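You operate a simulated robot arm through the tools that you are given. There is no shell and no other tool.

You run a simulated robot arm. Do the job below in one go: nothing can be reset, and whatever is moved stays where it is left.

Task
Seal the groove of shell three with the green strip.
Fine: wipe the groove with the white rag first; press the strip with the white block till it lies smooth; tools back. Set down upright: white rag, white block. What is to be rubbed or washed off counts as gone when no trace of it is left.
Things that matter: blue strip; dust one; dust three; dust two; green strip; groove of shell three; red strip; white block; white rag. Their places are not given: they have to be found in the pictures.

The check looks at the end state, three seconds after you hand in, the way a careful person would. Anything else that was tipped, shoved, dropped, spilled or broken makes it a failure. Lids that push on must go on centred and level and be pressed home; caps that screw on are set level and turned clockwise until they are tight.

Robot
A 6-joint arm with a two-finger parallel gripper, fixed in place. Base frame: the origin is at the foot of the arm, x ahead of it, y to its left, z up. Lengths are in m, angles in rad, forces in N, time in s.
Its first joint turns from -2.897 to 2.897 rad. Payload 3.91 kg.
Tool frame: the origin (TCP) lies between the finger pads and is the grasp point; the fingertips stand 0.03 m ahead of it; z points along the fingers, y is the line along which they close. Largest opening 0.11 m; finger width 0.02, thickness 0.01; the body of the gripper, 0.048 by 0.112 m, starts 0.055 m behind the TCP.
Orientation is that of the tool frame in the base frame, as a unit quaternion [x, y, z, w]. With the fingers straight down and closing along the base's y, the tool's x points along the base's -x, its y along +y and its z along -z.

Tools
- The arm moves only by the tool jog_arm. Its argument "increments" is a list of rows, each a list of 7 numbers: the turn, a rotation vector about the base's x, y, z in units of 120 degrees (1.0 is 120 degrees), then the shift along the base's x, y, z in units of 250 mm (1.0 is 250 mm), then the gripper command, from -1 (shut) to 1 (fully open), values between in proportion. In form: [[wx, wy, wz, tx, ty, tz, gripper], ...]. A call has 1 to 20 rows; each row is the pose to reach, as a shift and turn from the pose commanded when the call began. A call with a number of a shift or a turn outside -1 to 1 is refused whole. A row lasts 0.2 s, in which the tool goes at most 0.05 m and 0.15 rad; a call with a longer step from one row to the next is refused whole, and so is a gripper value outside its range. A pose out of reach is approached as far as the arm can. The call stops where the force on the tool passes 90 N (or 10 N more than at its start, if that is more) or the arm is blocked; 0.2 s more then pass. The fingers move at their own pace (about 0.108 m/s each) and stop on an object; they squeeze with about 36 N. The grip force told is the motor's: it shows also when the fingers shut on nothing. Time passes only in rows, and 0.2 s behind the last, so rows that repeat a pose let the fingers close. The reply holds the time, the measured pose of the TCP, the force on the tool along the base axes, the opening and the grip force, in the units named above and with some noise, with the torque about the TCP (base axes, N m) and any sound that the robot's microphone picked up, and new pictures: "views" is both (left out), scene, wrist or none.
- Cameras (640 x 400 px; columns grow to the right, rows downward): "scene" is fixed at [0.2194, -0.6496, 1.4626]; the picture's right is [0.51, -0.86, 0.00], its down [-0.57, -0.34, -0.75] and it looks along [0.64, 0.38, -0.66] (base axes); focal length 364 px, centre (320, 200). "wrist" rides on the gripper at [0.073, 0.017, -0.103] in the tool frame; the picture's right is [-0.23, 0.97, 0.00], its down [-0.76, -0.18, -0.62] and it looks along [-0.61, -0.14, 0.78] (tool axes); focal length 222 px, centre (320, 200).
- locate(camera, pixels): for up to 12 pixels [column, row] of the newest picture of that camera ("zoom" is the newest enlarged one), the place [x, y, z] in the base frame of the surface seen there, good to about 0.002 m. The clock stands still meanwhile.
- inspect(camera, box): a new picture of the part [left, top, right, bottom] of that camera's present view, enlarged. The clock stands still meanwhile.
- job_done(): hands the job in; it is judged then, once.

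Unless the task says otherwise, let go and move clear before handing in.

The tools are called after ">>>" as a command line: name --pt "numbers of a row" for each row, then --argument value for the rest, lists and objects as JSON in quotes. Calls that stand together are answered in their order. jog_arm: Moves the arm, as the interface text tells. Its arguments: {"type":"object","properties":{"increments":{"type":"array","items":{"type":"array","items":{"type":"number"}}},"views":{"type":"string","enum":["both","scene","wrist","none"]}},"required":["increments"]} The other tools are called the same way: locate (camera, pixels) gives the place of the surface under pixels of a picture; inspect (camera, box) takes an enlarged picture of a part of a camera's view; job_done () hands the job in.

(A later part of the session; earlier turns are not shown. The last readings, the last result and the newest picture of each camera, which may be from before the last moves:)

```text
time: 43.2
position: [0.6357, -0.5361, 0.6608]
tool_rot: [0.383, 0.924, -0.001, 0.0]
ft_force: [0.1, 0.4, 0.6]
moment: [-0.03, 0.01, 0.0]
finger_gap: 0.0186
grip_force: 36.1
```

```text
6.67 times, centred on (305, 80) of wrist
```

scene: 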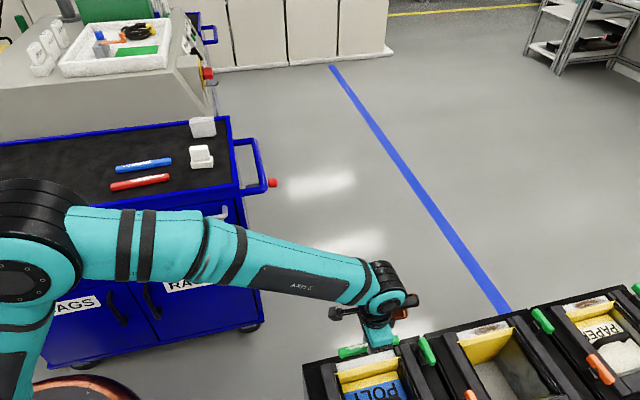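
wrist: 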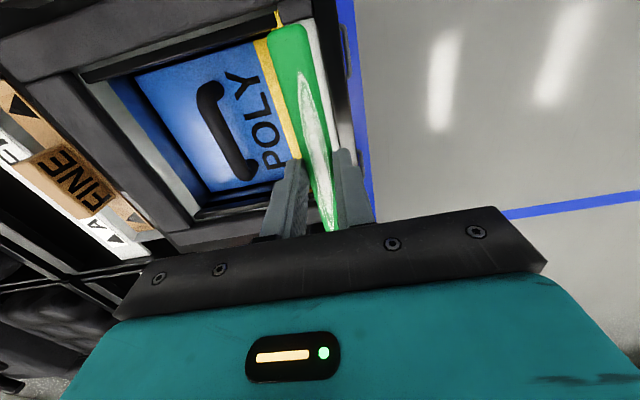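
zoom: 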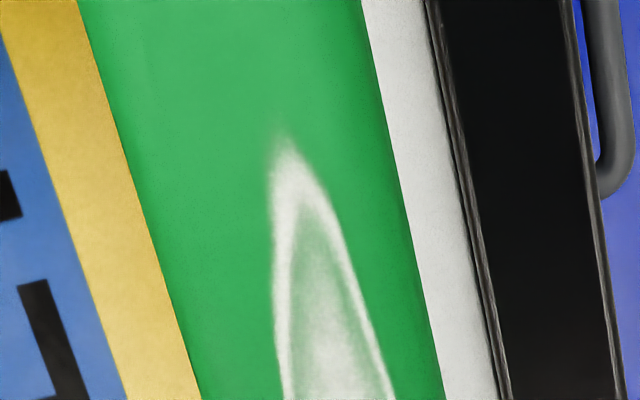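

The strip's centre line (n≈0.0717) matches the groove (0.0722), and it needs about 1.5 mm toward the far end. I'll shift and lower to just above the lip.

>>> jog_arm --pt "0 0 0 0.0052 -0.0028 -0.06 -1" --pt "0 0 0 0.0052 -0.0028 -0.14 -1" --pt "0 0 0 0.0052 -0.0028 -0.2 -1" --pt "0 0 0 0.0052 -0.0028 -0.235 -1" --pt "0 0 0 0.0052 -0.0028 -0.235 -1"

>>> inspect --camera "wrist" --box '[240, 0, 360, 120]'

>>> inspect --camera "scene" --box '[320, 335, 410, 391]'

```text
time: 44.4
position: [0.6381, -0.5373, 0.6021]
tool_rot: [0.384, 0.923, -0.001, 0.001]
ft_force: [-0.5, -0.3, 0.4]
moment: [-0.02, 0.0, -0.03]
finger_gap: 0.0188
grip_force: 36.2
```

scene: 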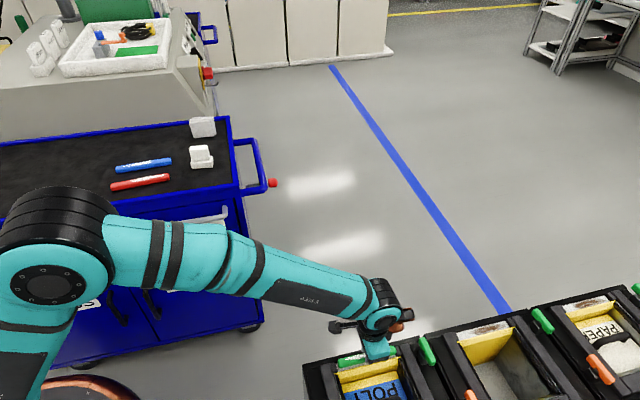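
wrist: 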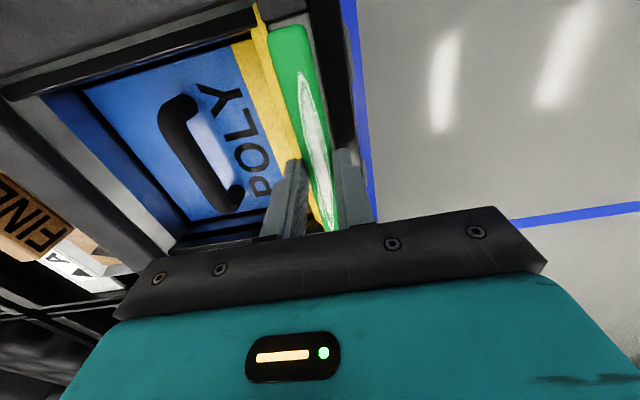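

```text
3.33 times, centred on (300, 60) of wrist
```

zoom: 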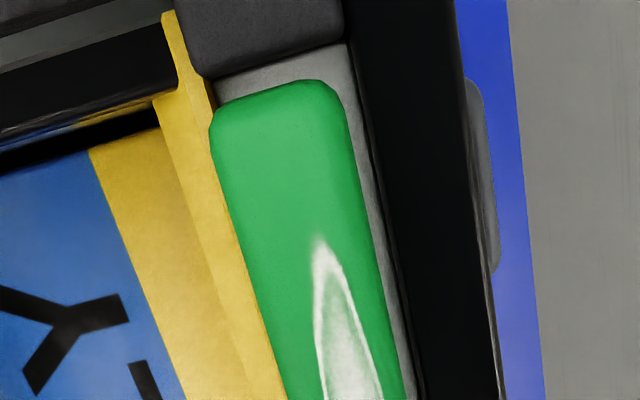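

```text
7.11 times, centred on (365, 363) of scene
```

zoom: 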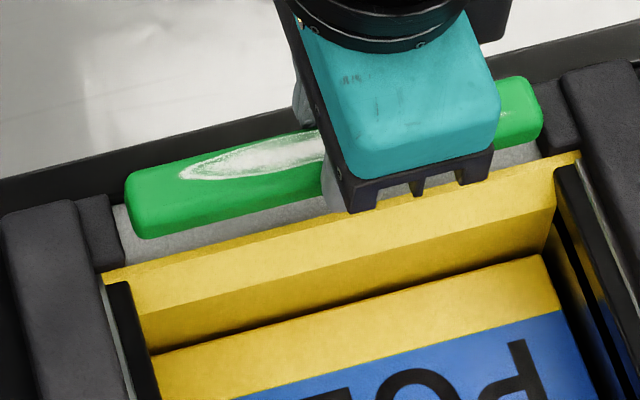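

>>> locate --camera "wrist" --pixels '[[310, 90], [312, 92], [286, 90], [289, 90], [316, 90], [320, 90], [323, 90], [288, 100], [283, 90], [265, 42], [303, 30], [285, 28]]'

>>> locate --camera "scene" --pixels '[[338, 364], [339, 360], [394, 348], [395.5, 352], [350, 365], [351, 360]]'

```text
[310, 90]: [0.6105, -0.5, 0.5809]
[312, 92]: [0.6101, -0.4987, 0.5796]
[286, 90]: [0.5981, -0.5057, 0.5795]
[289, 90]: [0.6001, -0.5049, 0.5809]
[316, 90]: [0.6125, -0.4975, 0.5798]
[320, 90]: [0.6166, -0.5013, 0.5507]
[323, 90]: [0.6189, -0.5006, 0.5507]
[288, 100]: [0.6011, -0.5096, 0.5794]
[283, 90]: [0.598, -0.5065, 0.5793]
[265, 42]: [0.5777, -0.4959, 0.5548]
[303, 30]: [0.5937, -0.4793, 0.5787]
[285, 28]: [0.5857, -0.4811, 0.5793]
```

```text
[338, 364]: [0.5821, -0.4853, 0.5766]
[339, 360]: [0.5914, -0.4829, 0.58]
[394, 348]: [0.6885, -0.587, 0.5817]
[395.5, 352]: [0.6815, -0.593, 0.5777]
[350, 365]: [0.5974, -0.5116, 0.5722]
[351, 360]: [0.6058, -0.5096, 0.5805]
```

The strip (n 0.0647–0.0813, t 0.7545–0.902) sits within the groove (n 0.0605–0.084, t 0.752–0.907). I'll lower it onto the floor gently.

>>> jog_arm --pt "0 0 0 -0.001 -0.001 -0.016 -1" --pt "0 0 0 -0.001 -0.001 -0.032 -1" --pt "0 0 0 -0.001 -0.001 -0.044 -1" --pt "0 0 0 -0.001 -0.001 -0.05 -1" --pt "0 0 0 -0.001 -0.001 -0.05 -1"

>>> inspect --camera "scene" --box '[320, 335, 410, 391]'

>>> inspect --camera "wrist" --box '[240, 0, 360, 120]'

```text
time: 45.6
position: [0.639, -0.5362, 0.5895]
tool_rot: [0.384, 0.923, -0.002, 0.0]
ft_force: [-0.3, -0.3, 3.4]
moment: [-0.06, 0.02, 0.02]
finger_gap: 0.0185
grip_force: 35.8
```

scene: 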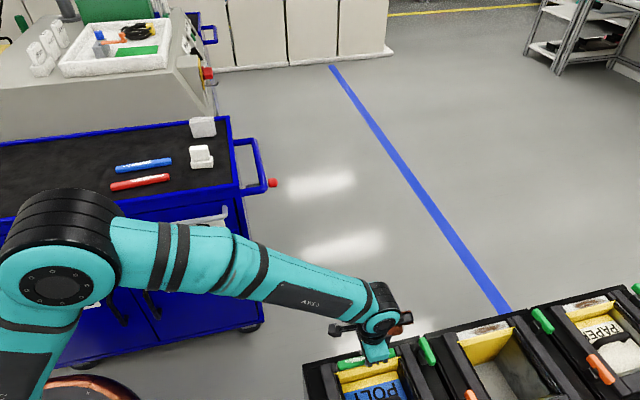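
wrist: 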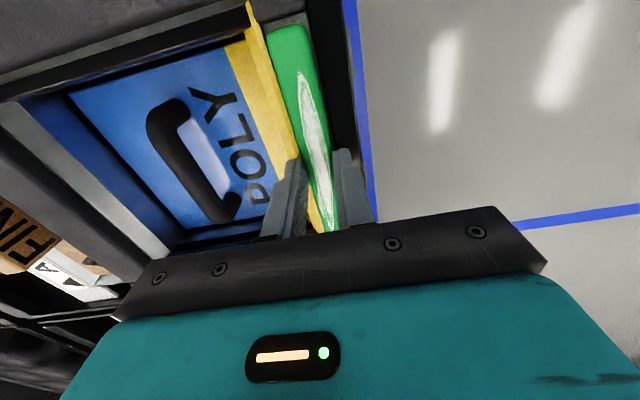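

```text
7.11 times, centred on (365, 363) of scene
```

zoom: 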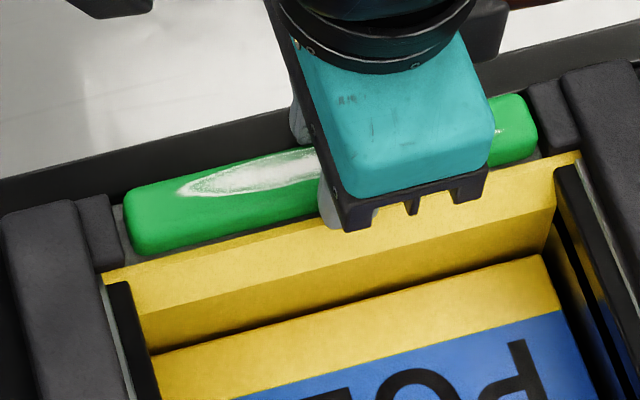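

```text
3.33 times, centred on (300, 60) of wrist
```

zoom: 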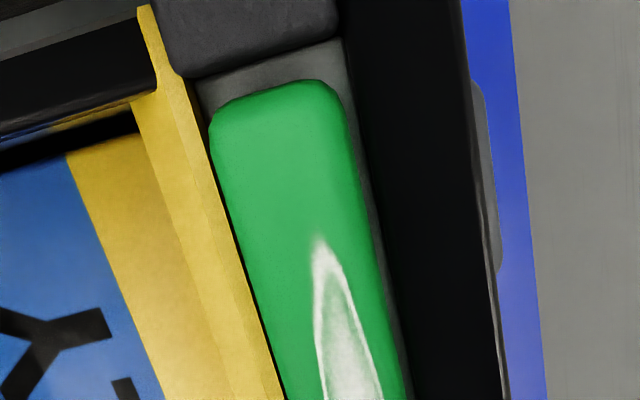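

The strip touches the groove floor (3.4 N) and fits between the blocks and rims. I'll open a little and lift straight up.

>>> jog_arm --pt "0 0 0 0 0 0 -0.55" --pt "0 0 0 0 0 0 -0.45" --pt "0 0 0 0 0 0 -0.35" --pt "0 0 0 0 0 0 -0.35" --pt "0 0 0 0 0 0.06 -0.35" --pt "0 0 0 0 0 0.2 -0.35" --pt "0 0 0 0 0 0.38 -0.3" --pt "0 0 0 0.1 0.1 0.5 0" --pt "0 0 0 0.22 0.22 0.6 0" --pt "0 0 0 0.22 0.22 0.6 0"

>>> inspect --camera "scene" --box '[320, 335, 410, 391]'

>>> inspect --camera "wrist" --box '[180, 0, 340, 140]'

```text
time: 47.8
position: [0.695, -0.4802, 0.7404]
tool_rot: [0.383, 0.924, -0.002, 0.0]
ft_force: [-0.6, 0.4, 0.2]
moment: [-0.01, -0.01, 0.02]
finger_gap: 0.0549
grip_force: 0.1
```

scene: 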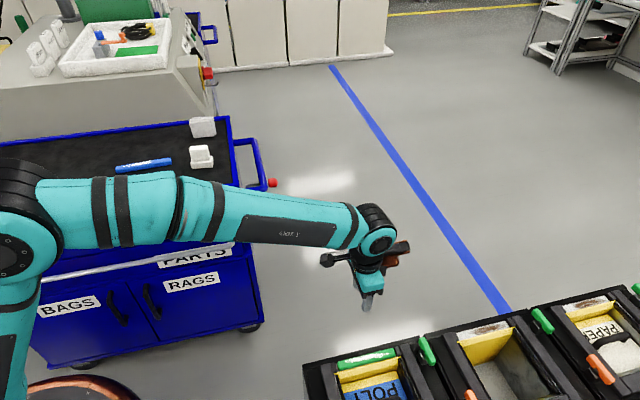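
wrist: 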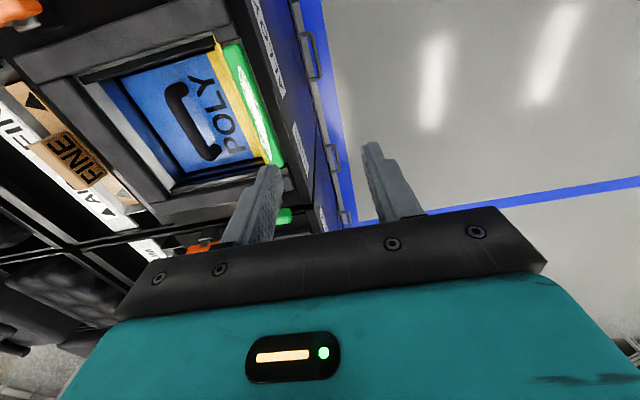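

```text
7.11 times, centred on (365, 363) of scene
```

zoom: 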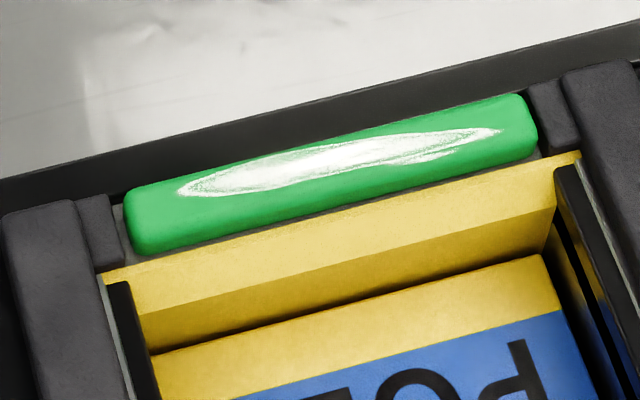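

```text
2.86 times, centred on (260, 70) of wrist
```

zoom: 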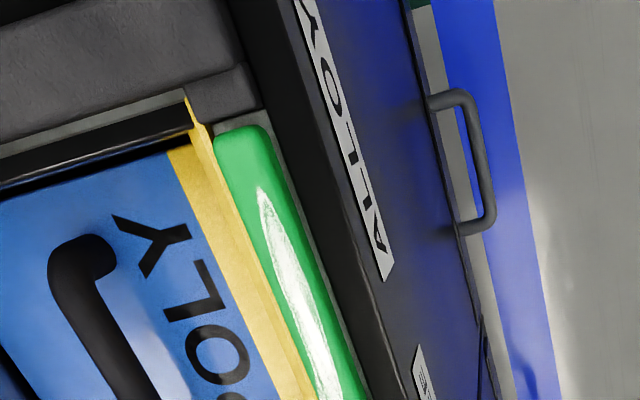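

The green strip lies fully in the groove. Now I'll go back to the cart for the white block.

>>> jog_arm --pt "0 0 0 0 0.08 0.16 0" --pt "0 0 0 0 0.2 0.3 0" --pt "0 0 0 0 0.32 0.44 0" --pt "0 0 0 0 0.44 0.58 0" --pt "0 0 0 0 0.56 0.72 0" --pt "0 0 0 0 0.7 0.85 0" --pt "0 0 0 0 0.85 0.94 0" --pt "0 0 0 0 1 0.98 0" --views "none"

>>> jog_arm --pt "0 0 -0.01 0.06 0.18 0 0" --pt "0 0 -0.02 0.12 0.36 0 0" --pt "0 0 -0.03 0.18 0.54 0 0" --pt "0 0 -0.04 0.24 0.7 0 0" --pt "0 0 -0.05 0.3 0.86 0 0" --pt "0 0 -0.06 0.36 1 0 0" --views "none"

>>> jog_arm --pt "0 0 0 0.02 0.15 0 0" --pt "0 0 0 0.03 0.25 0 0" --pt "0 0 0 0.03 0.25 0 0"

>>> inspect --camera "wrist" --box '[220, 40, 420, 200]'

```text
time: 49.6
position: [0.6905, -0.2283, 0.9843]
tool_rot: [0.383, 0.924, -0.001, 0.0]
ft_force: [0.1, -0.6, -1.2]
moment: [0.05, -0.01, 0.0]
finger_gap: 0.0555
grip_force: 0.0
```

```text
time: 51.0
position: [0.7843, 0.0179, 0.9848]
tool_rot: [0.441, 0.897, -0.002, 0.0]
ft_force: [0.0, -1.2, 0.1]
moment: [0.02, -0.03, 0.01]
finger_gap: 0.0549
grip_force: 0.1
```

```text
time: 51.8
position: [0.7912, 0.0801, 0.9844]
tool_rot: [0.44, 0.898, -0.002, 0.001]
ft_force: [-0.2, 0.3, 0.7]
moment: [0.0, 0.02, 0.01]
finger_gap: 0.0552
grip_force: 0.1
```

scene: 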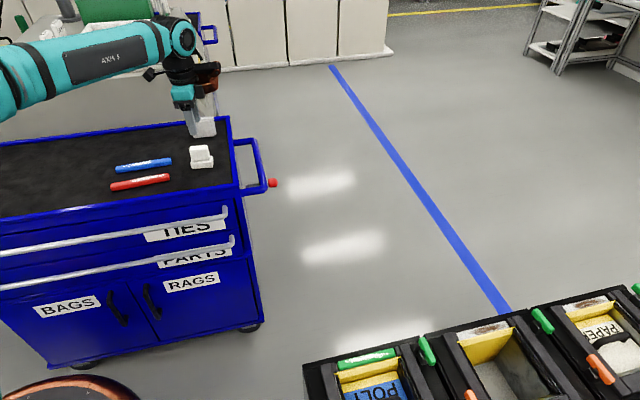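
wrist: 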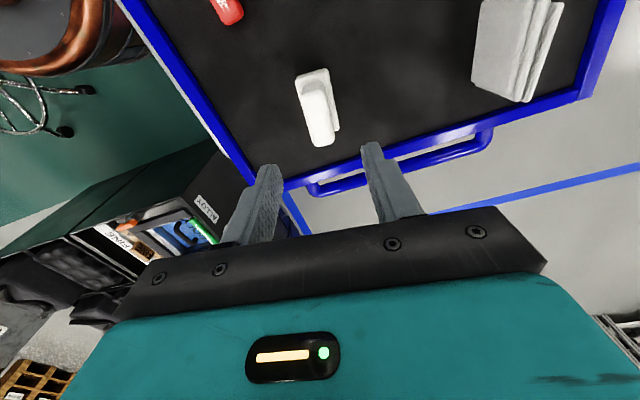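

```text
2.50 times, centred on (320, 120) of wrist
```

zoom: 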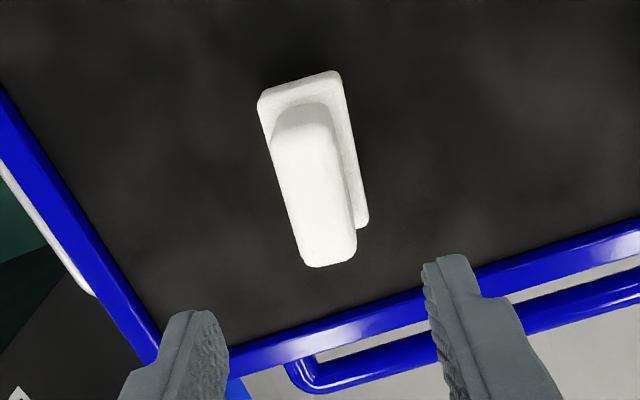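

The block is at wrist (315,108). I'll measure its handle and foot here.

>>> locate --camera "zoom" --pixels '[[280, 150], [330, 140], [292, 200], [340, 190], [305, 250], [350, 240], [300, 130], [330, 260], [262, 108], [336, 78], [364, 218], [350, 150]]'

>>> inspect --camera "wrist" --box '[275, 55, 365, 155]'

```text
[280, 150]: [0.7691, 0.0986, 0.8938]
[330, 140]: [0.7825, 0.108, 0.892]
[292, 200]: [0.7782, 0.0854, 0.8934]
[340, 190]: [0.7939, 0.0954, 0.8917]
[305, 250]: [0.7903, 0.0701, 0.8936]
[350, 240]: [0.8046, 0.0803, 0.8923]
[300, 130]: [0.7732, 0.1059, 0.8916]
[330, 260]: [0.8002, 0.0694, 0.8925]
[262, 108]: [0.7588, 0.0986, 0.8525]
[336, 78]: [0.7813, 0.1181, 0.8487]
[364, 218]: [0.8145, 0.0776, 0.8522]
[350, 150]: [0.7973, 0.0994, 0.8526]
```

```text
4.00 times, centred on (320, 105) of wrist
```

zoom: 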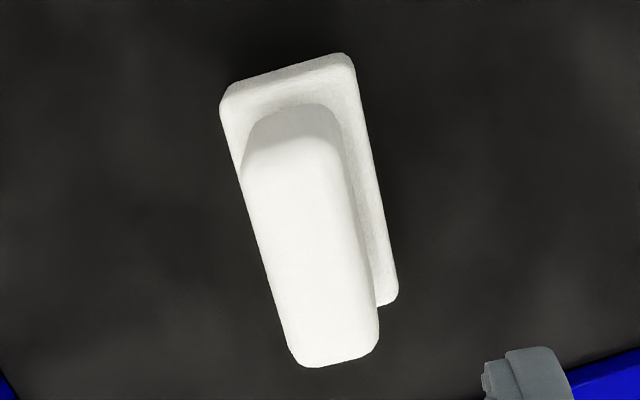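

Handle: centre (0.787,0.0885), yaw about -52°, which matches the tool (-52.2°), top z 0.8935, with the foot's top at 0.8525. I'll descend around the handle to TCP z 0.886.

>>> jog_arm --pt "0 0 0 -0.016 0.03 -0.05 0" --pt "0 0 0 -0.016 0.03 -0.15 0" --pt "0 0 0 -0.016 0.03 -0.24 0" --pt "0 0 0 -0.016 0.03 -0.24 0" --views "wrist"

>>> inspect --camera "wrist" --box '[220, 90, 420, 250]'

>>> locate --camera "wrist" --pixels '[[275, 185], [366, 160], [300, 150], [325, 150], [300, 170], [330, 170], [312, 190], [335, 190], [280, 200], [370, 180]]'

```text
time: 52.8
position: [0.7838, 0.0869, 0.9228]
tool_rot: [0.442, 0.897, -0.002, -0.001]
ft_force: [0.6, 0.3, -0.8]
moment: [0.04, -0.02, 0.01]
finger_gap: 0.0552
grip_force: 0.1
```

wrist: 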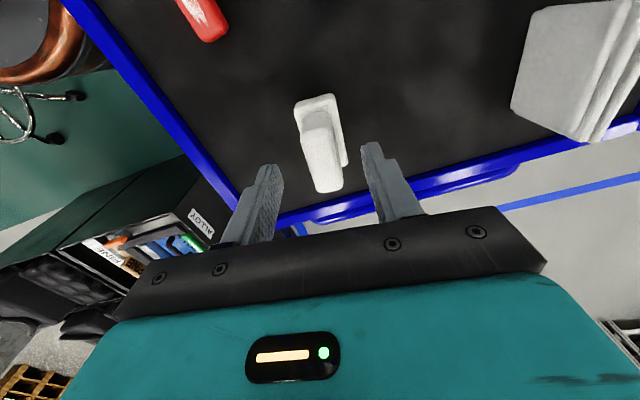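

```text
2.50 times, centred on (320, 170) of wrist
```

zoom: 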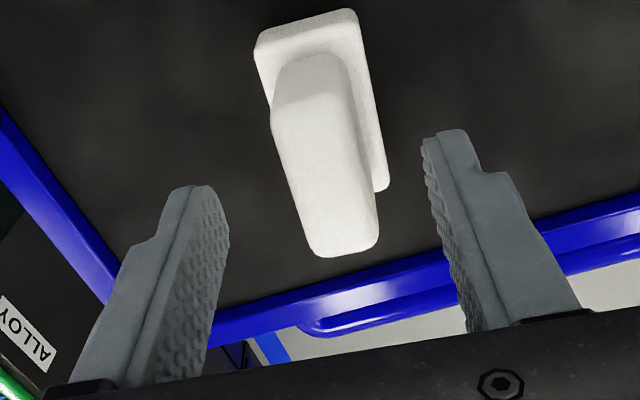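

```text
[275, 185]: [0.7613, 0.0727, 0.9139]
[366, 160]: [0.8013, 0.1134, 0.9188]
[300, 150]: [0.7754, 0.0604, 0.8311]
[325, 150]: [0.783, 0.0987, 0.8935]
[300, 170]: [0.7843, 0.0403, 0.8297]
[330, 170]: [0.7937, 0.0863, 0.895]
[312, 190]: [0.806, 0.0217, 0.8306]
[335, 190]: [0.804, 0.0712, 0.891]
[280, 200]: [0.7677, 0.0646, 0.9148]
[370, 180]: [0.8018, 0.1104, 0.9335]
```

The handle is between the fingers within a couple of millimetres. I'll descend and grip.

>>> jog_arm --pt "0 0 0 0.003 0.002 -0.05 0" --pt "0 0 0 0.003 0.002 -0.11 0" --pt "0 0 0 0.003 0.002 -0.152 0" --pt "0 0 0 0.003 0.002 -0.152 0" --pt "0 0 0 0.003 0.002 -0.152 -0.3" --views "wrist"

>>> inspect --camera "wrist" --box '[220, 90, 420, 250]'

```text
time: 54.0
position: [0.7873, 0.0903, 0.887]
tool_rot: [0.441, 0.898, -0.002, 0.0]
ft_force: [0.2, -0.4, -0.4]
moment: [-0.01, 0.03, 0.01]
finger_gap: 0.0384
grip_force: 0.0
```

wrist: 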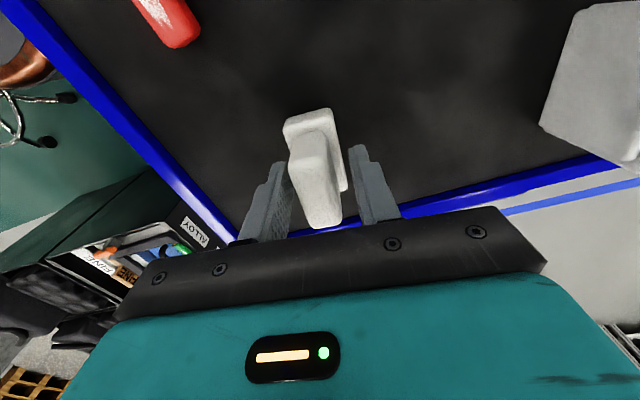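

```text
2.50 times, centred on (320, 170) of wrist
```

zoom: 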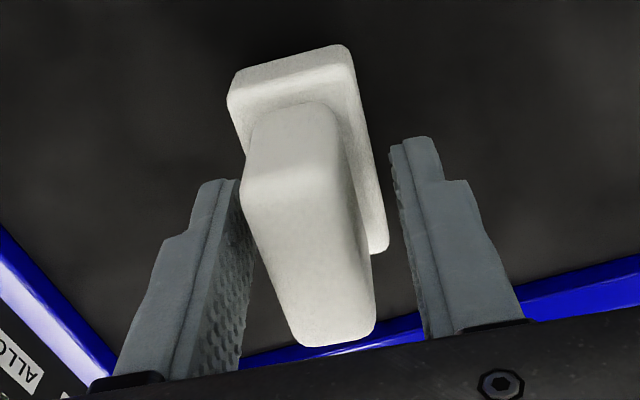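

The handle is about 2 mm nearer the left finger. I'll correct that and close.

>>> jog_arm --pt "0 0 0 -0.006 -0.005 0 -0.3" --pt "0 0 0 -0.006 -0.005 0 -0.5" --pt "0 0 0 -0.006 -0.005 0 -0.7" --pt "0 0 0 -0.006 -0.005 0 -1" --pt "0 0 0 -0.006 -0.005 0 -1" --pt "0 0 0 -0.006 -0.005 0 -1"

>>> inspect --camera "wrist" --box '[220, 90, 420, 250]'

```text
time: 55.4
position: [0.7862, 0.0882, 0.8856]
tool_rot: [0.441, 0.897, -0.001, 0.001]
ft_force: [0.3, -1.0, -0.7]
moment: [0.0, -0.05, -0.04]
finger_gap: 0.0214
grip_force: 36.2
```

scene: 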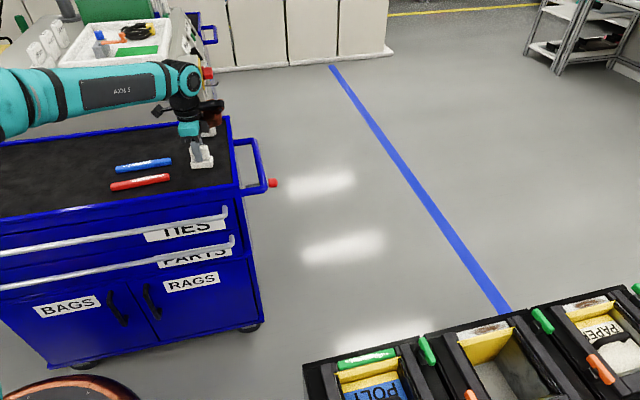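
wrist: 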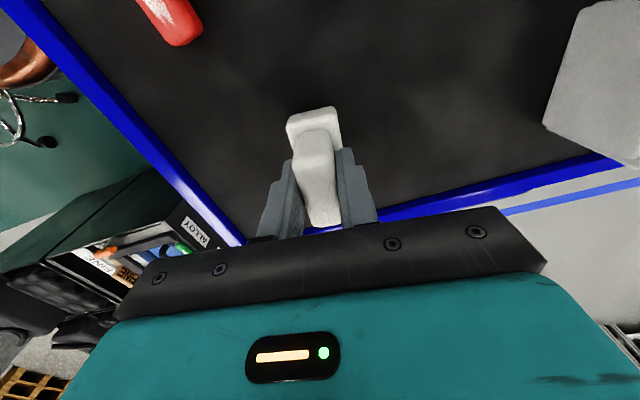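

```text
2.50 times, centred on (320, 170) of wrist
```

zoom: 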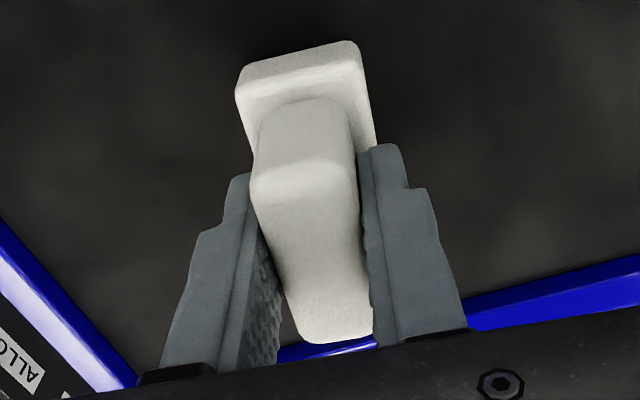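

The block is gripped (gap 0.0214, 36 N). I'll lift and check that it hangs straight.

>>> jog_arm --pt "0 0 0 0 0 0.05 -1" --pt "0 0 0 0 0 0.2 -1" --pt "0 0 0 0 0 0.36 -1" --pt "0 0 0 0 0 0.44 -1" --pt "0 0 0 0 0 0.44 -1"

>>> inspect --camera "wrist" --box '[220, 90, 420, 250]'

>>> inspect --camera "scene" --box '[160, 80, 260, 160]'

```text
time: 56.6
position: [0.7879, 0.088, 0.9977]
tool_rot: [0.44, 0.898, -0.002, 0.0]
ft_force: [-0.2, 0.2, -1.3]
moment: [0.0, 0.01, 0.0]
finger_gap: 0.0214
grip_force: 35.7
```

scene: 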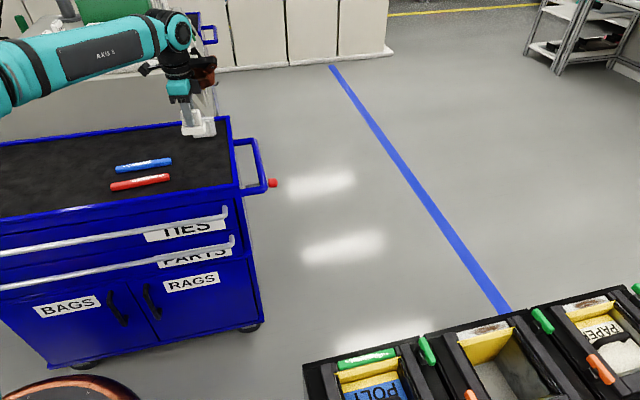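
wrist: 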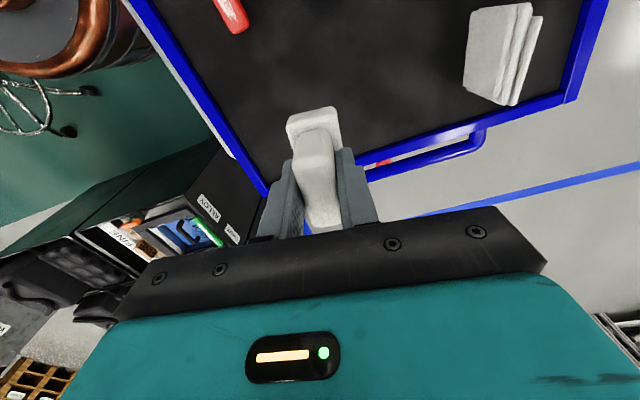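

```text
2.50 times, centred on (320, 170) of wrist
```

zoom: 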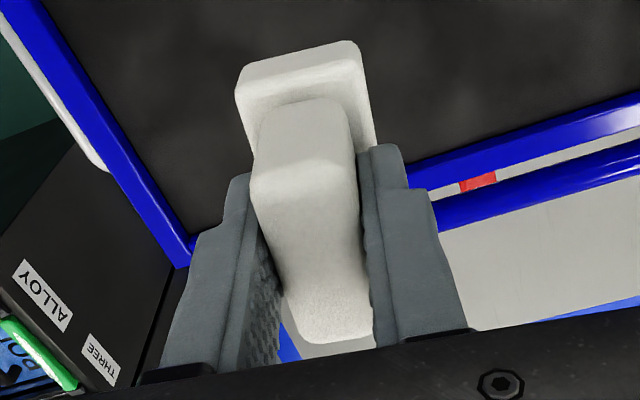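

```text
5.00 times, centred on (210, 120) of scene
```

zoom: 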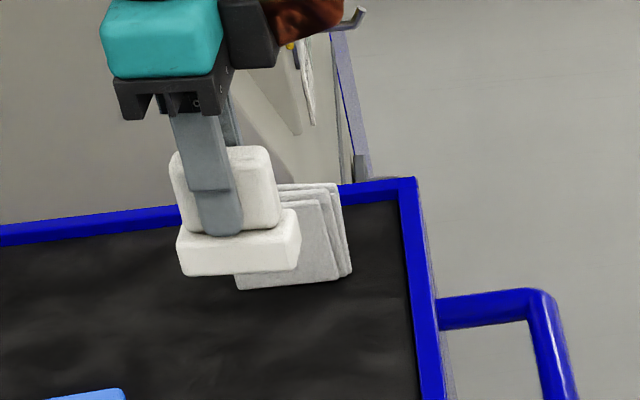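

The block hangs level. I'll carry it to above the strip in groove three.

>>> jog_arm --pt "0 0 0.005 -0.03 -0.16 0 -1" --pt "0 0 0.01 -0.06 -0.33 0 -1" --pt "0 0 0.015 -0.1 -0.5 0 -1" --pt "0 0 0.02 -0.13 -0.67 0 -1" --pt "0 0 0.025 -0.16 -0.84 0 -1" --pt "0 0 0.03 -0.2 -1 0 -1" --views "none"

>>> jog_arm --pt "0 0 0.005 -0.03 -0.16 0 -1" --pt "0 0 0.01 -0.06 -0.33 0 -1" --pt "0 0 0.015 -0.1 -0.5 0 -1" --pt "0 0 0.02 -0.13 -0.67 0 -1" --pt "0 0 0.025 -0.16 -0.84 0 -1" --pt "0 0 0.029 -0.2 -1 0 -1" --views "none"

>>> jog_arm --pt "0 0 0 -0.03 -0.07 -0.15 -1" --pt "0 0 0 -0.06 -0.15 -0.3 -1" --pt "0 0 0 -0.09 -0.22 -0.45 -1" --pt "0 0 0 -0.12 -0.3 -0.6 -1" --pt "0 0 0 -0.15 -0.38 -0.75 -1" --pt "0 0 0 -0.18 -0.44 -0.88 -1" --pt "0 0 0 -0.196 -0.4908 -1 -1" --pt "0 0 0 -0.196 -0.4908 -1 -1"

>>> inspect --camera "scene" --box '[310, 320, 430, 395]'

>>> inspect --camera "wrist" --box '[220, 0, 400, 180]'

```text
time: 58.0
position: [0.737, -0.1638, 0.9961]
tool_rot: [0.412, 0.911, -0.001, 0.001]
ft_force: [0.5, 0.3, -1.2]
moment: [0.0, 0.02, 0.01]
finger_gap: 0.0215
grip_force: 35.7
```

```text
time: 59.4
position: [0.685, -0.4128, 0.9967]
tool_rot: [0.384, 0.923, -0.001, 0.001]
ft_force: [0.3, -0.2, -0.8]
moment: [0.01, 0.04, 0.0]
finger_gap: 0.0215
grip_force: 36.1
```

```text
time: 61.2
position: [0.6378, -0.5345, 0.749]
tool_rot: [0.384, 0.923, -0.001, 0.0]
ft_force: [0.7, -0.6, -1.4]
moment: [0.01, 0.01, 0.03]
finger_gap: 0.0216
grip_force: 36.3
```

scene: 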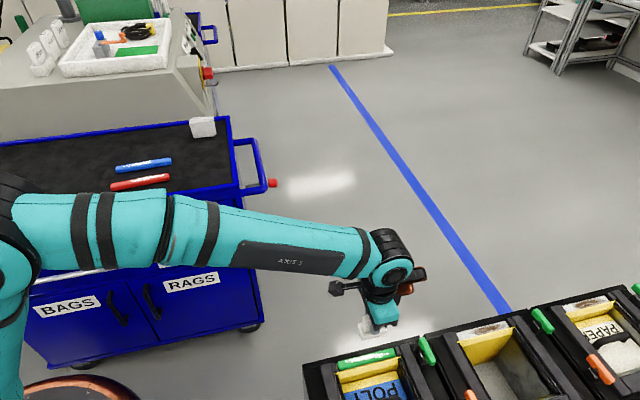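
wrist: 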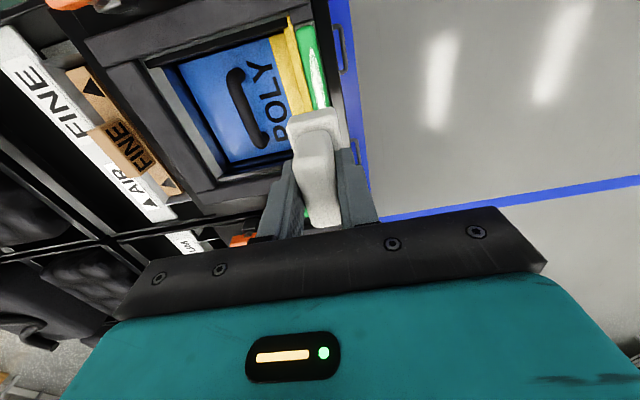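

```text
5.33 times, centred on (370, 358) of scene
```

zoom: 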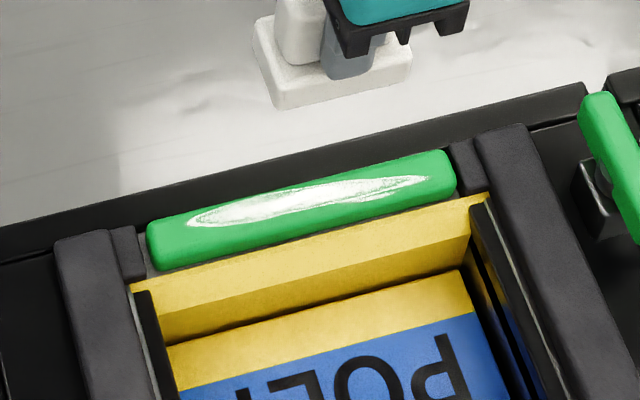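

```text
2.22 times, centred on (310, 90) of wrist
```

zoom: 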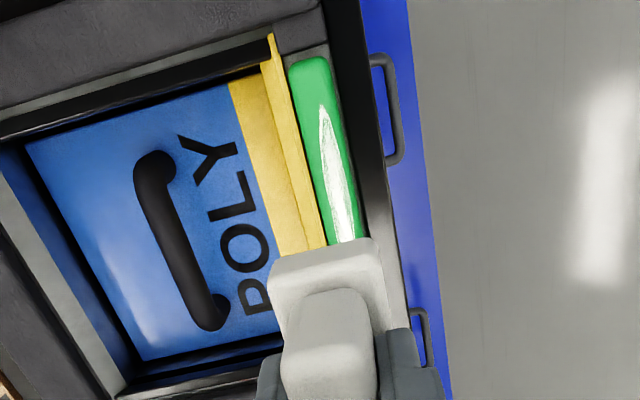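

I'll measure the block's foot relative to the TCP, and the strip's top.

>>> locate --camera "zoom" --pixels '[[278, 262], [370, 242], [275, 275], [376, 256], [310, 70], [295, 80], [326, 75], [335, 110], [330, 225], [358, 220], [300, 60], [312, 200]]'

>>> locate --camera "scene" --pixels '[[362, 340], [386, 333], [360, 328], [384, 327], [370, 338], [345, 363], [385, 352], [365, 357]]'

```text
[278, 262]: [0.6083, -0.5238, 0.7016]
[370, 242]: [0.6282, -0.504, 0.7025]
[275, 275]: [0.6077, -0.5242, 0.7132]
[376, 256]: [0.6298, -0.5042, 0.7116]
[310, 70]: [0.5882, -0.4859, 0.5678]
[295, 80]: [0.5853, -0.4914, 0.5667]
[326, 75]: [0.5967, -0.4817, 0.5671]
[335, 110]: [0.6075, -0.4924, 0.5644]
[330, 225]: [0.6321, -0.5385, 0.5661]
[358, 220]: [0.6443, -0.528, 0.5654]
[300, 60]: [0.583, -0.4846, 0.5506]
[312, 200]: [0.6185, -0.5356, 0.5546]
```

```text
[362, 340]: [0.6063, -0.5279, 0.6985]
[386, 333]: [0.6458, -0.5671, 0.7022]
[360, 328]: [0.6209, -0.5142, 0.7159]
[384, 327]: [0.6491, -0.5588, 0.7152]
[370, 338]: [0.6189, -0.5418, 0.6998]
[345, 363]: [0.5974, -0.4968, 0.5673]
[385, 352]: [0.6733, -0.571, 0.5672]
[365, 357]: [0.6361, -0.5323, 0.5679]
```

The foot (n 0.059–0.089, t 0.80–0.857) is centred over the strip (n≈0.074, top z 0.567). I'll lower until the block touches the strip.

>>> jog_arm --pt "0 0 0 0 0 -0.15 -1" --pt "0 0 0 0 0 -0.3 -1" --pt "0 0 0 0 0 -0.42 -1" --pt "0 0 0 0 0 -0.48 -1" --pt "0 0 0 0 0 -0.5 -1" --pt "0 0 0 0 0 -0.506 -1" --pt "0 0 0 0 0 -0.506 -1"

>>> inspect --camera "scene" --box '[320, 335, 410, 391]'

```text
time: 62.8
position: [0.6369, -0.5357, 0.6228]
tool_rot: [0.385, 0.923, -0.002, 0.003]
ft_force: [0.5, 0.6, 39.3]
moment: [0.29, 0.1, 0.02]
finger_gap: 0.0216
grip_force: 35.7
```

scene: 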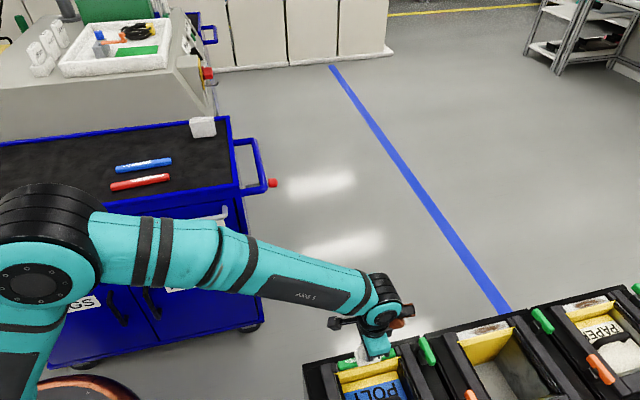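
wrist: 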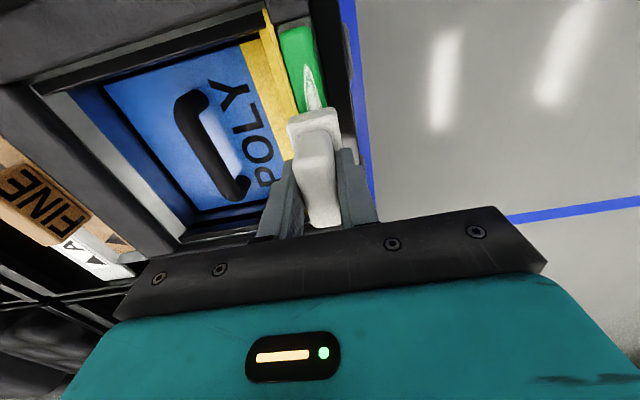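

```text
7.11 times, centred on (365, 363) of scene
```

zoom: 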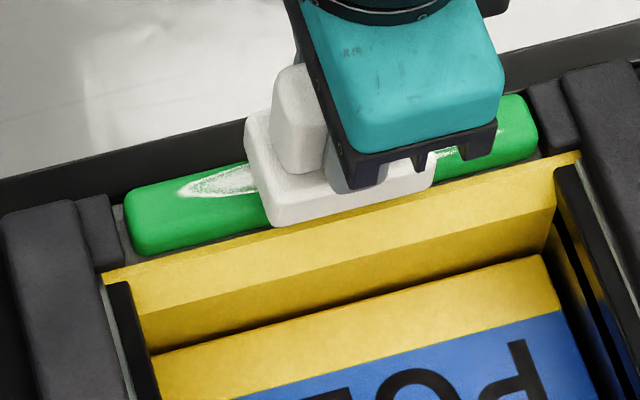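

The block is pressing at 39 N. I'll lift slightly and see what a plain press does to the white mark.

>>> jog_arm --pt "0 0 0 0 0 0 -1" --pt "0 0 0 0 0 0.03 -1" --pt "0 0 0 0 0 0.1 -1" --pt "0 0 0 -0.13 0.13 0.1 -1" --pt "0 0 0 -0.13 0.13 0.1 -1" --views "scene"

>>> inspect --camera "scene" --box '[320, 335, 410, 391]'

```text
time: 64.0
position: [0.601, -0.5049, 0.6444]
tool_rot: [0.385, 0.923, -0.002, 0.0]
ft_force: [-0.1, 0.5, -1.7]
moment: [-0.01, 0.03, -0.04]
finger_gap: 0.0213
grip_force: 36.2
```

scene: 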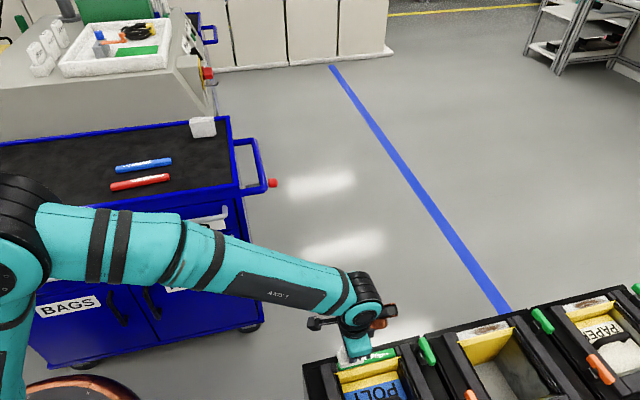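

```text
7.11 times, centred on (365, 363) of scene
```

zoom: 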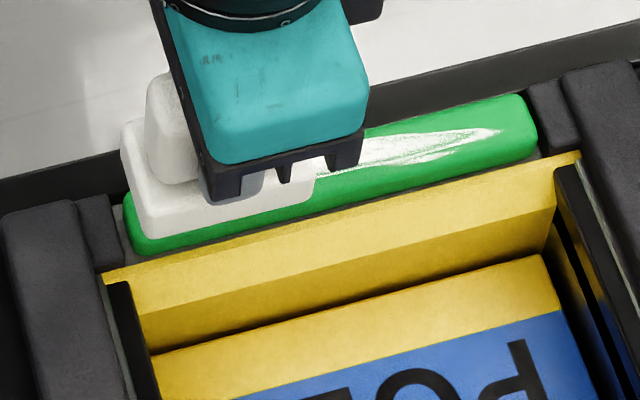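

A plain press leaves the mark mostly there, so I'll press lightly and slide the block along the strip, to and fro.

>>> jog_arm --pt "0 0 0 0.008 -0.008 -0.06 -1" --pt "0 0 0 0.008 -0.008 -0.09 -1" --pt "0 0 0 0.008 -0.008 -0.094 -1" --pt "0 0 0 0.05 -0.05 -0.094 -1" --pt "0 0 0 0.1 -0.1 -0.094 -1" --pt "0 0 0 0.15 -0.15 -0.094 -1" --pt "0 0 0 0.2 -0.2 -0.094 -1" --pt "0 0 0 0.25 -0.25 -0.094 -1" --pt "0 0 0 0.26 -0.26 -0.094 -1" --pt "0 0 0 0.26 -0.26 -0.05 -1" --pt "0 0 0 0.26 -0.26 0.05 -1" --pt "0 0 0 0.4 -0.4 0.15 -1" --pt "0 0 0 0.4 -0.4 0.15 -1"

>>> inspect --camera "scene" --box '[320, 335, 410, 391]'

>>> inspect --camera "wrist" --box '[220, 0, 400, 180]'

```text
refused: row 12 steps farther than a row can; nothing moved
```

```text
7.11 times, centred on (365, 363) of scene
```

zoom: 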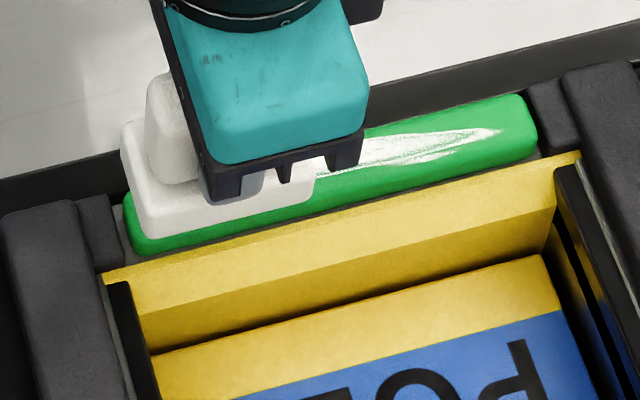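

```text
2.22 times, centred on (310, 90) of wrist
```

zoom: 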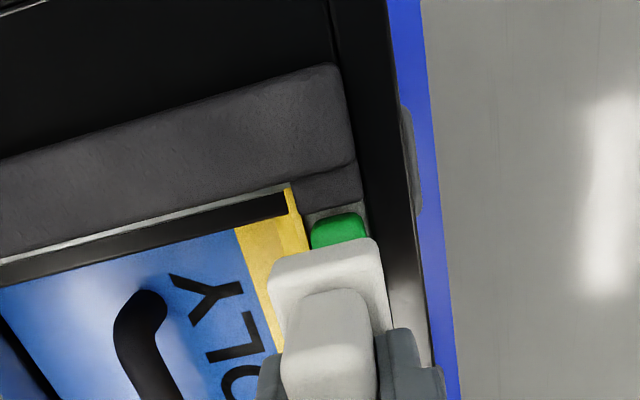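

The call was refused for one too-long step. The block is at the near end of the strip; I'll repeat the slide with legal steps.

>>> jog_arm --pt "0 0 0 0.008 -0.008 -0.06 -1" --pt "0 0 0 0.008 -0.008 -0.09 -1" --pt "0 0 0 0.008 -0.008 -0.094 -1" --pt "0 0 0 0.05 -0.05 -0.094 -1" --pt "0 0 0 0.1 -0.1 -0.094 -1" --pt "0 0 0 0.15 -0.15 -0.094 -1" --pt "0 0 0 0.2 -0.2 -0.094 -1" --pt "0 0 0 0.25 -0.25 -0.094 -1" --pt "0 0 0 0.26 -0.26 -0.094 -1" --pt "0 0 0 0.26 -0.26 -0.05 -1" --pt "0 0 0 0.26 -0.26 0.05 -1" --pt "0 0 0 0.34 -0.34 0.15 -1" --pt "0 0 0 0.4 -0.4 0.15 -1" --pt "0 0 0 0.4 -0.4 0.15 -1"

>>> inspect --camera "scene" --box '[320, 335, 410, 391]'

>>> inspect --camera "wrist" --box '[220, 0, 400, 180]'

```text
time: 67.0
position: [0.7032, -0.6025, 0.6812]
tool_rot: [0.384, 0.923, -0.001, 0.0]
ft_force: [-0.2, 0.3, -0.9]
moment: [0.0, 0.0, -0.02]
finger_gap: 0.0214
grip_force: 35.2
```

scene: 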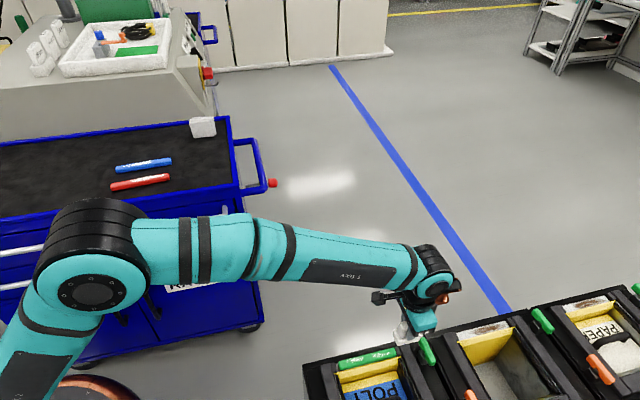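
wrist: 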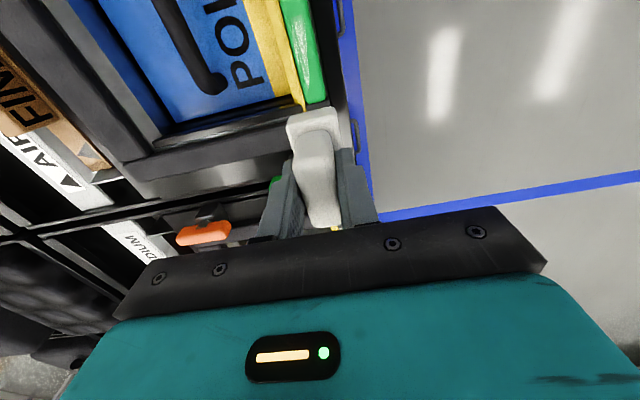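

```text
7.11 times, centred on (365, 363) of scene
```

zoom: 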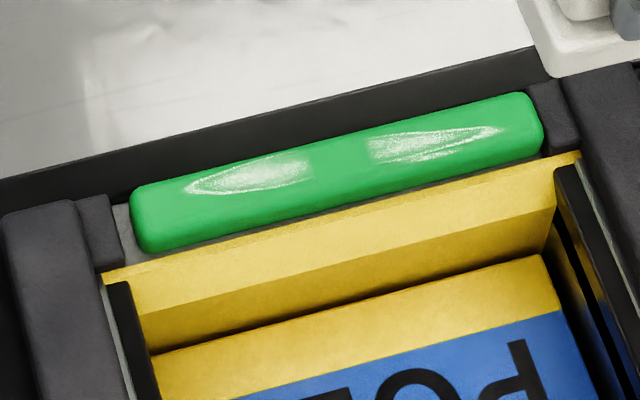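

```text
2.22 times, centred on (310, 90) of wrist
```

zoom: 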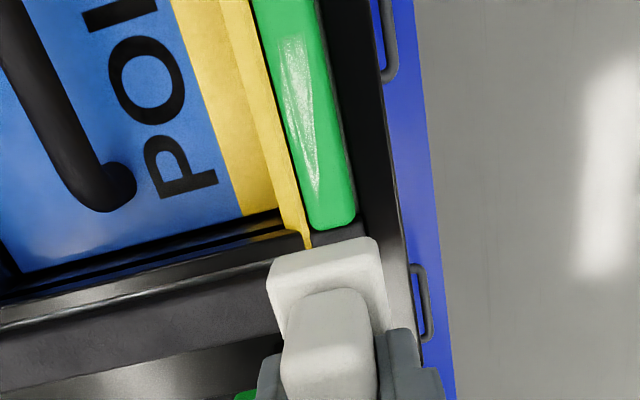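

The mark is gone in the middle and fainter at both ends. I'll do more pressing passes over the whole strip.

>>> jog_arm --pt "0 0 0 -0.07 0.07 0.0 -1" --pt "0 0 0 -0.14 0.14 -0.08 -1" --pt "0 0 0 -0.14 0.14 -0.22 -1" --pt "0 0 0 -0.14 0.14 -0.246 -1" --pt "0 0 0 -0.19 0.19 -0.246 -1" --pt "0 0 0 -0.24 0.24 -0.246 -1" --pt "0 0 0 -0.29 0.29 -0.246 -1" --pt "0 0 0 -0.34 0.34 -0.246 -1" --pt "0 0 0 -0.392 0.392 -0.246 -1" --pt "0 0 0 -0.392 0.392 -0.246 -1" --pt "0 0 0 -0.34 0.34 -0.246 -1" --pt "0 0 0 -0.29 0.29 -0.246 -1" --pt "0 0 0 -0.24 0.24 -0.246 -1" --pt "0 0 0 -0.19 0.19 -0.246 -1" --pt "0 0 0 -0.14 0.14 -0.246 -1" --pt "0 0 0 -0.14 0.14 -0.246 -1" --pt "0 0 0 -0.2 0.2 -0.246 -1" --pt "0 0 0 -0.26 0.26 -0.246 -1" --pt "0 0 0 -0.32 0.32 -0.246 -1" --pt "0 0 0 -0.392 0.392 -0.246 -1" --views "scene"

>>> inspect --camera "scene" --box '[320, 335, 410, 391]'

```text
time: 71.2
position: [0.605, -0.506, 0.6222]
tool_rot: [0.384, 0.923, -0.001, 0.0]
ft_force: [2.1, -1.0, 7.9]
moment: [-0.2, -0.26, 0.02]
finger_gap: 0.0212
grip_force: 35.7
```

scene: 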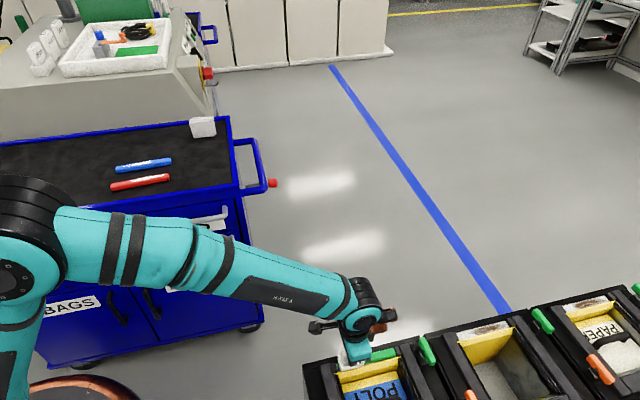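

```text
7.11 times, centred on (365, 363) of scene
```

zoom: 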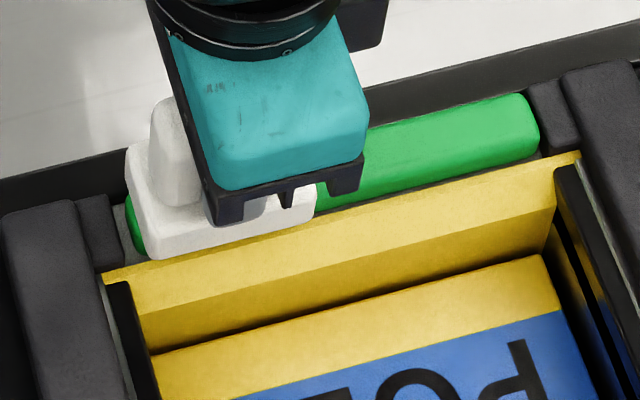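

The visible far half is now smooth. I'll lift clear and inspect the whole strip.

>>> jog_arm --pt "0 0 0 0 0 0.06 -1" --pt "0 0 0 0 0 0.2 -1" --pt "0 0 0 0.08 0.08 0.34 -1" --pt "0 0 0 0.18 0.16 0.46 -1" --pt "0 0 0 0.3 0.22 0.54 -1" --pt "0 0 0 0.4 0.22 0.6 -1" --pt "0 0 0 0.4 0.22 0.6 -1"

>>> inspect --camera "scene" --box '[320, 335, 410, 391]'

>>> inspect --camera "wrist" --box '[180, 0, 340, 140]'

```text
time: 72.8
position: [0.7044, -0.4508, 0.7737]
tool_rot: [0.385, 0.923, -0.001, 0.0]
ft_force: [0.2, 1.1, -0.5]
moment: [0.0, -0.01, 0.0]
finger_gap: 0.0216
grip_force: 36.0
```

scene: 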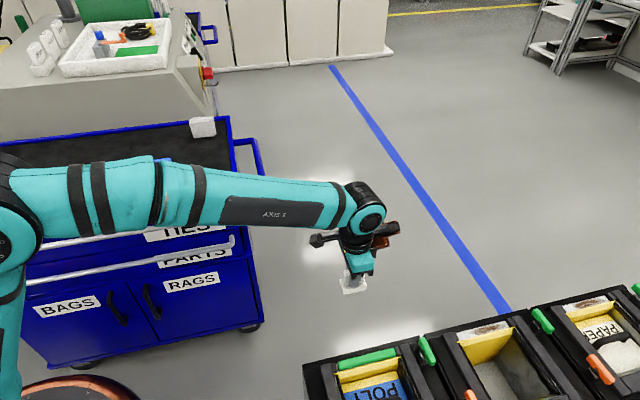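
wrist: 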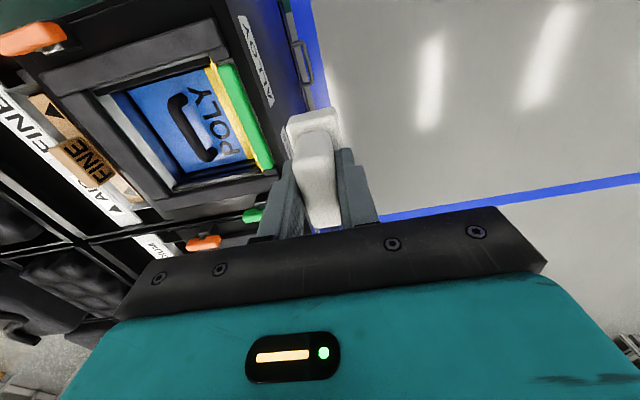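

```text
7.11 times, centred on (365, 363) of scene
```

zoom: 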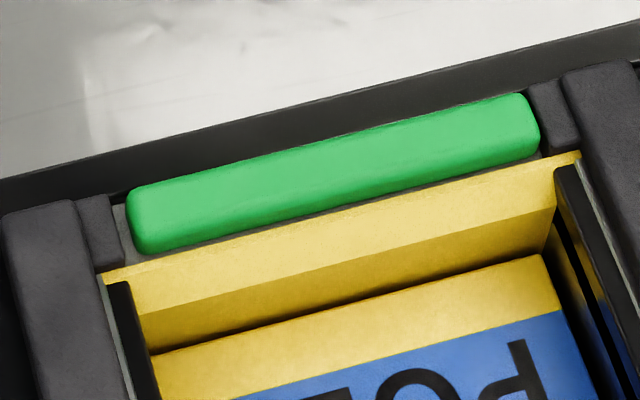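

```text
2.86 times, centred on (260, 70) of wrist
```

zoom: 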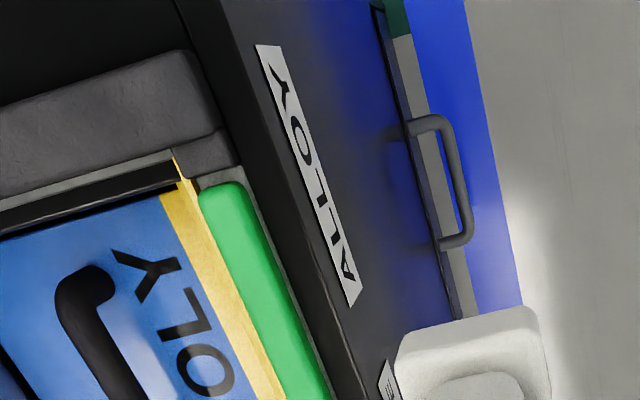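

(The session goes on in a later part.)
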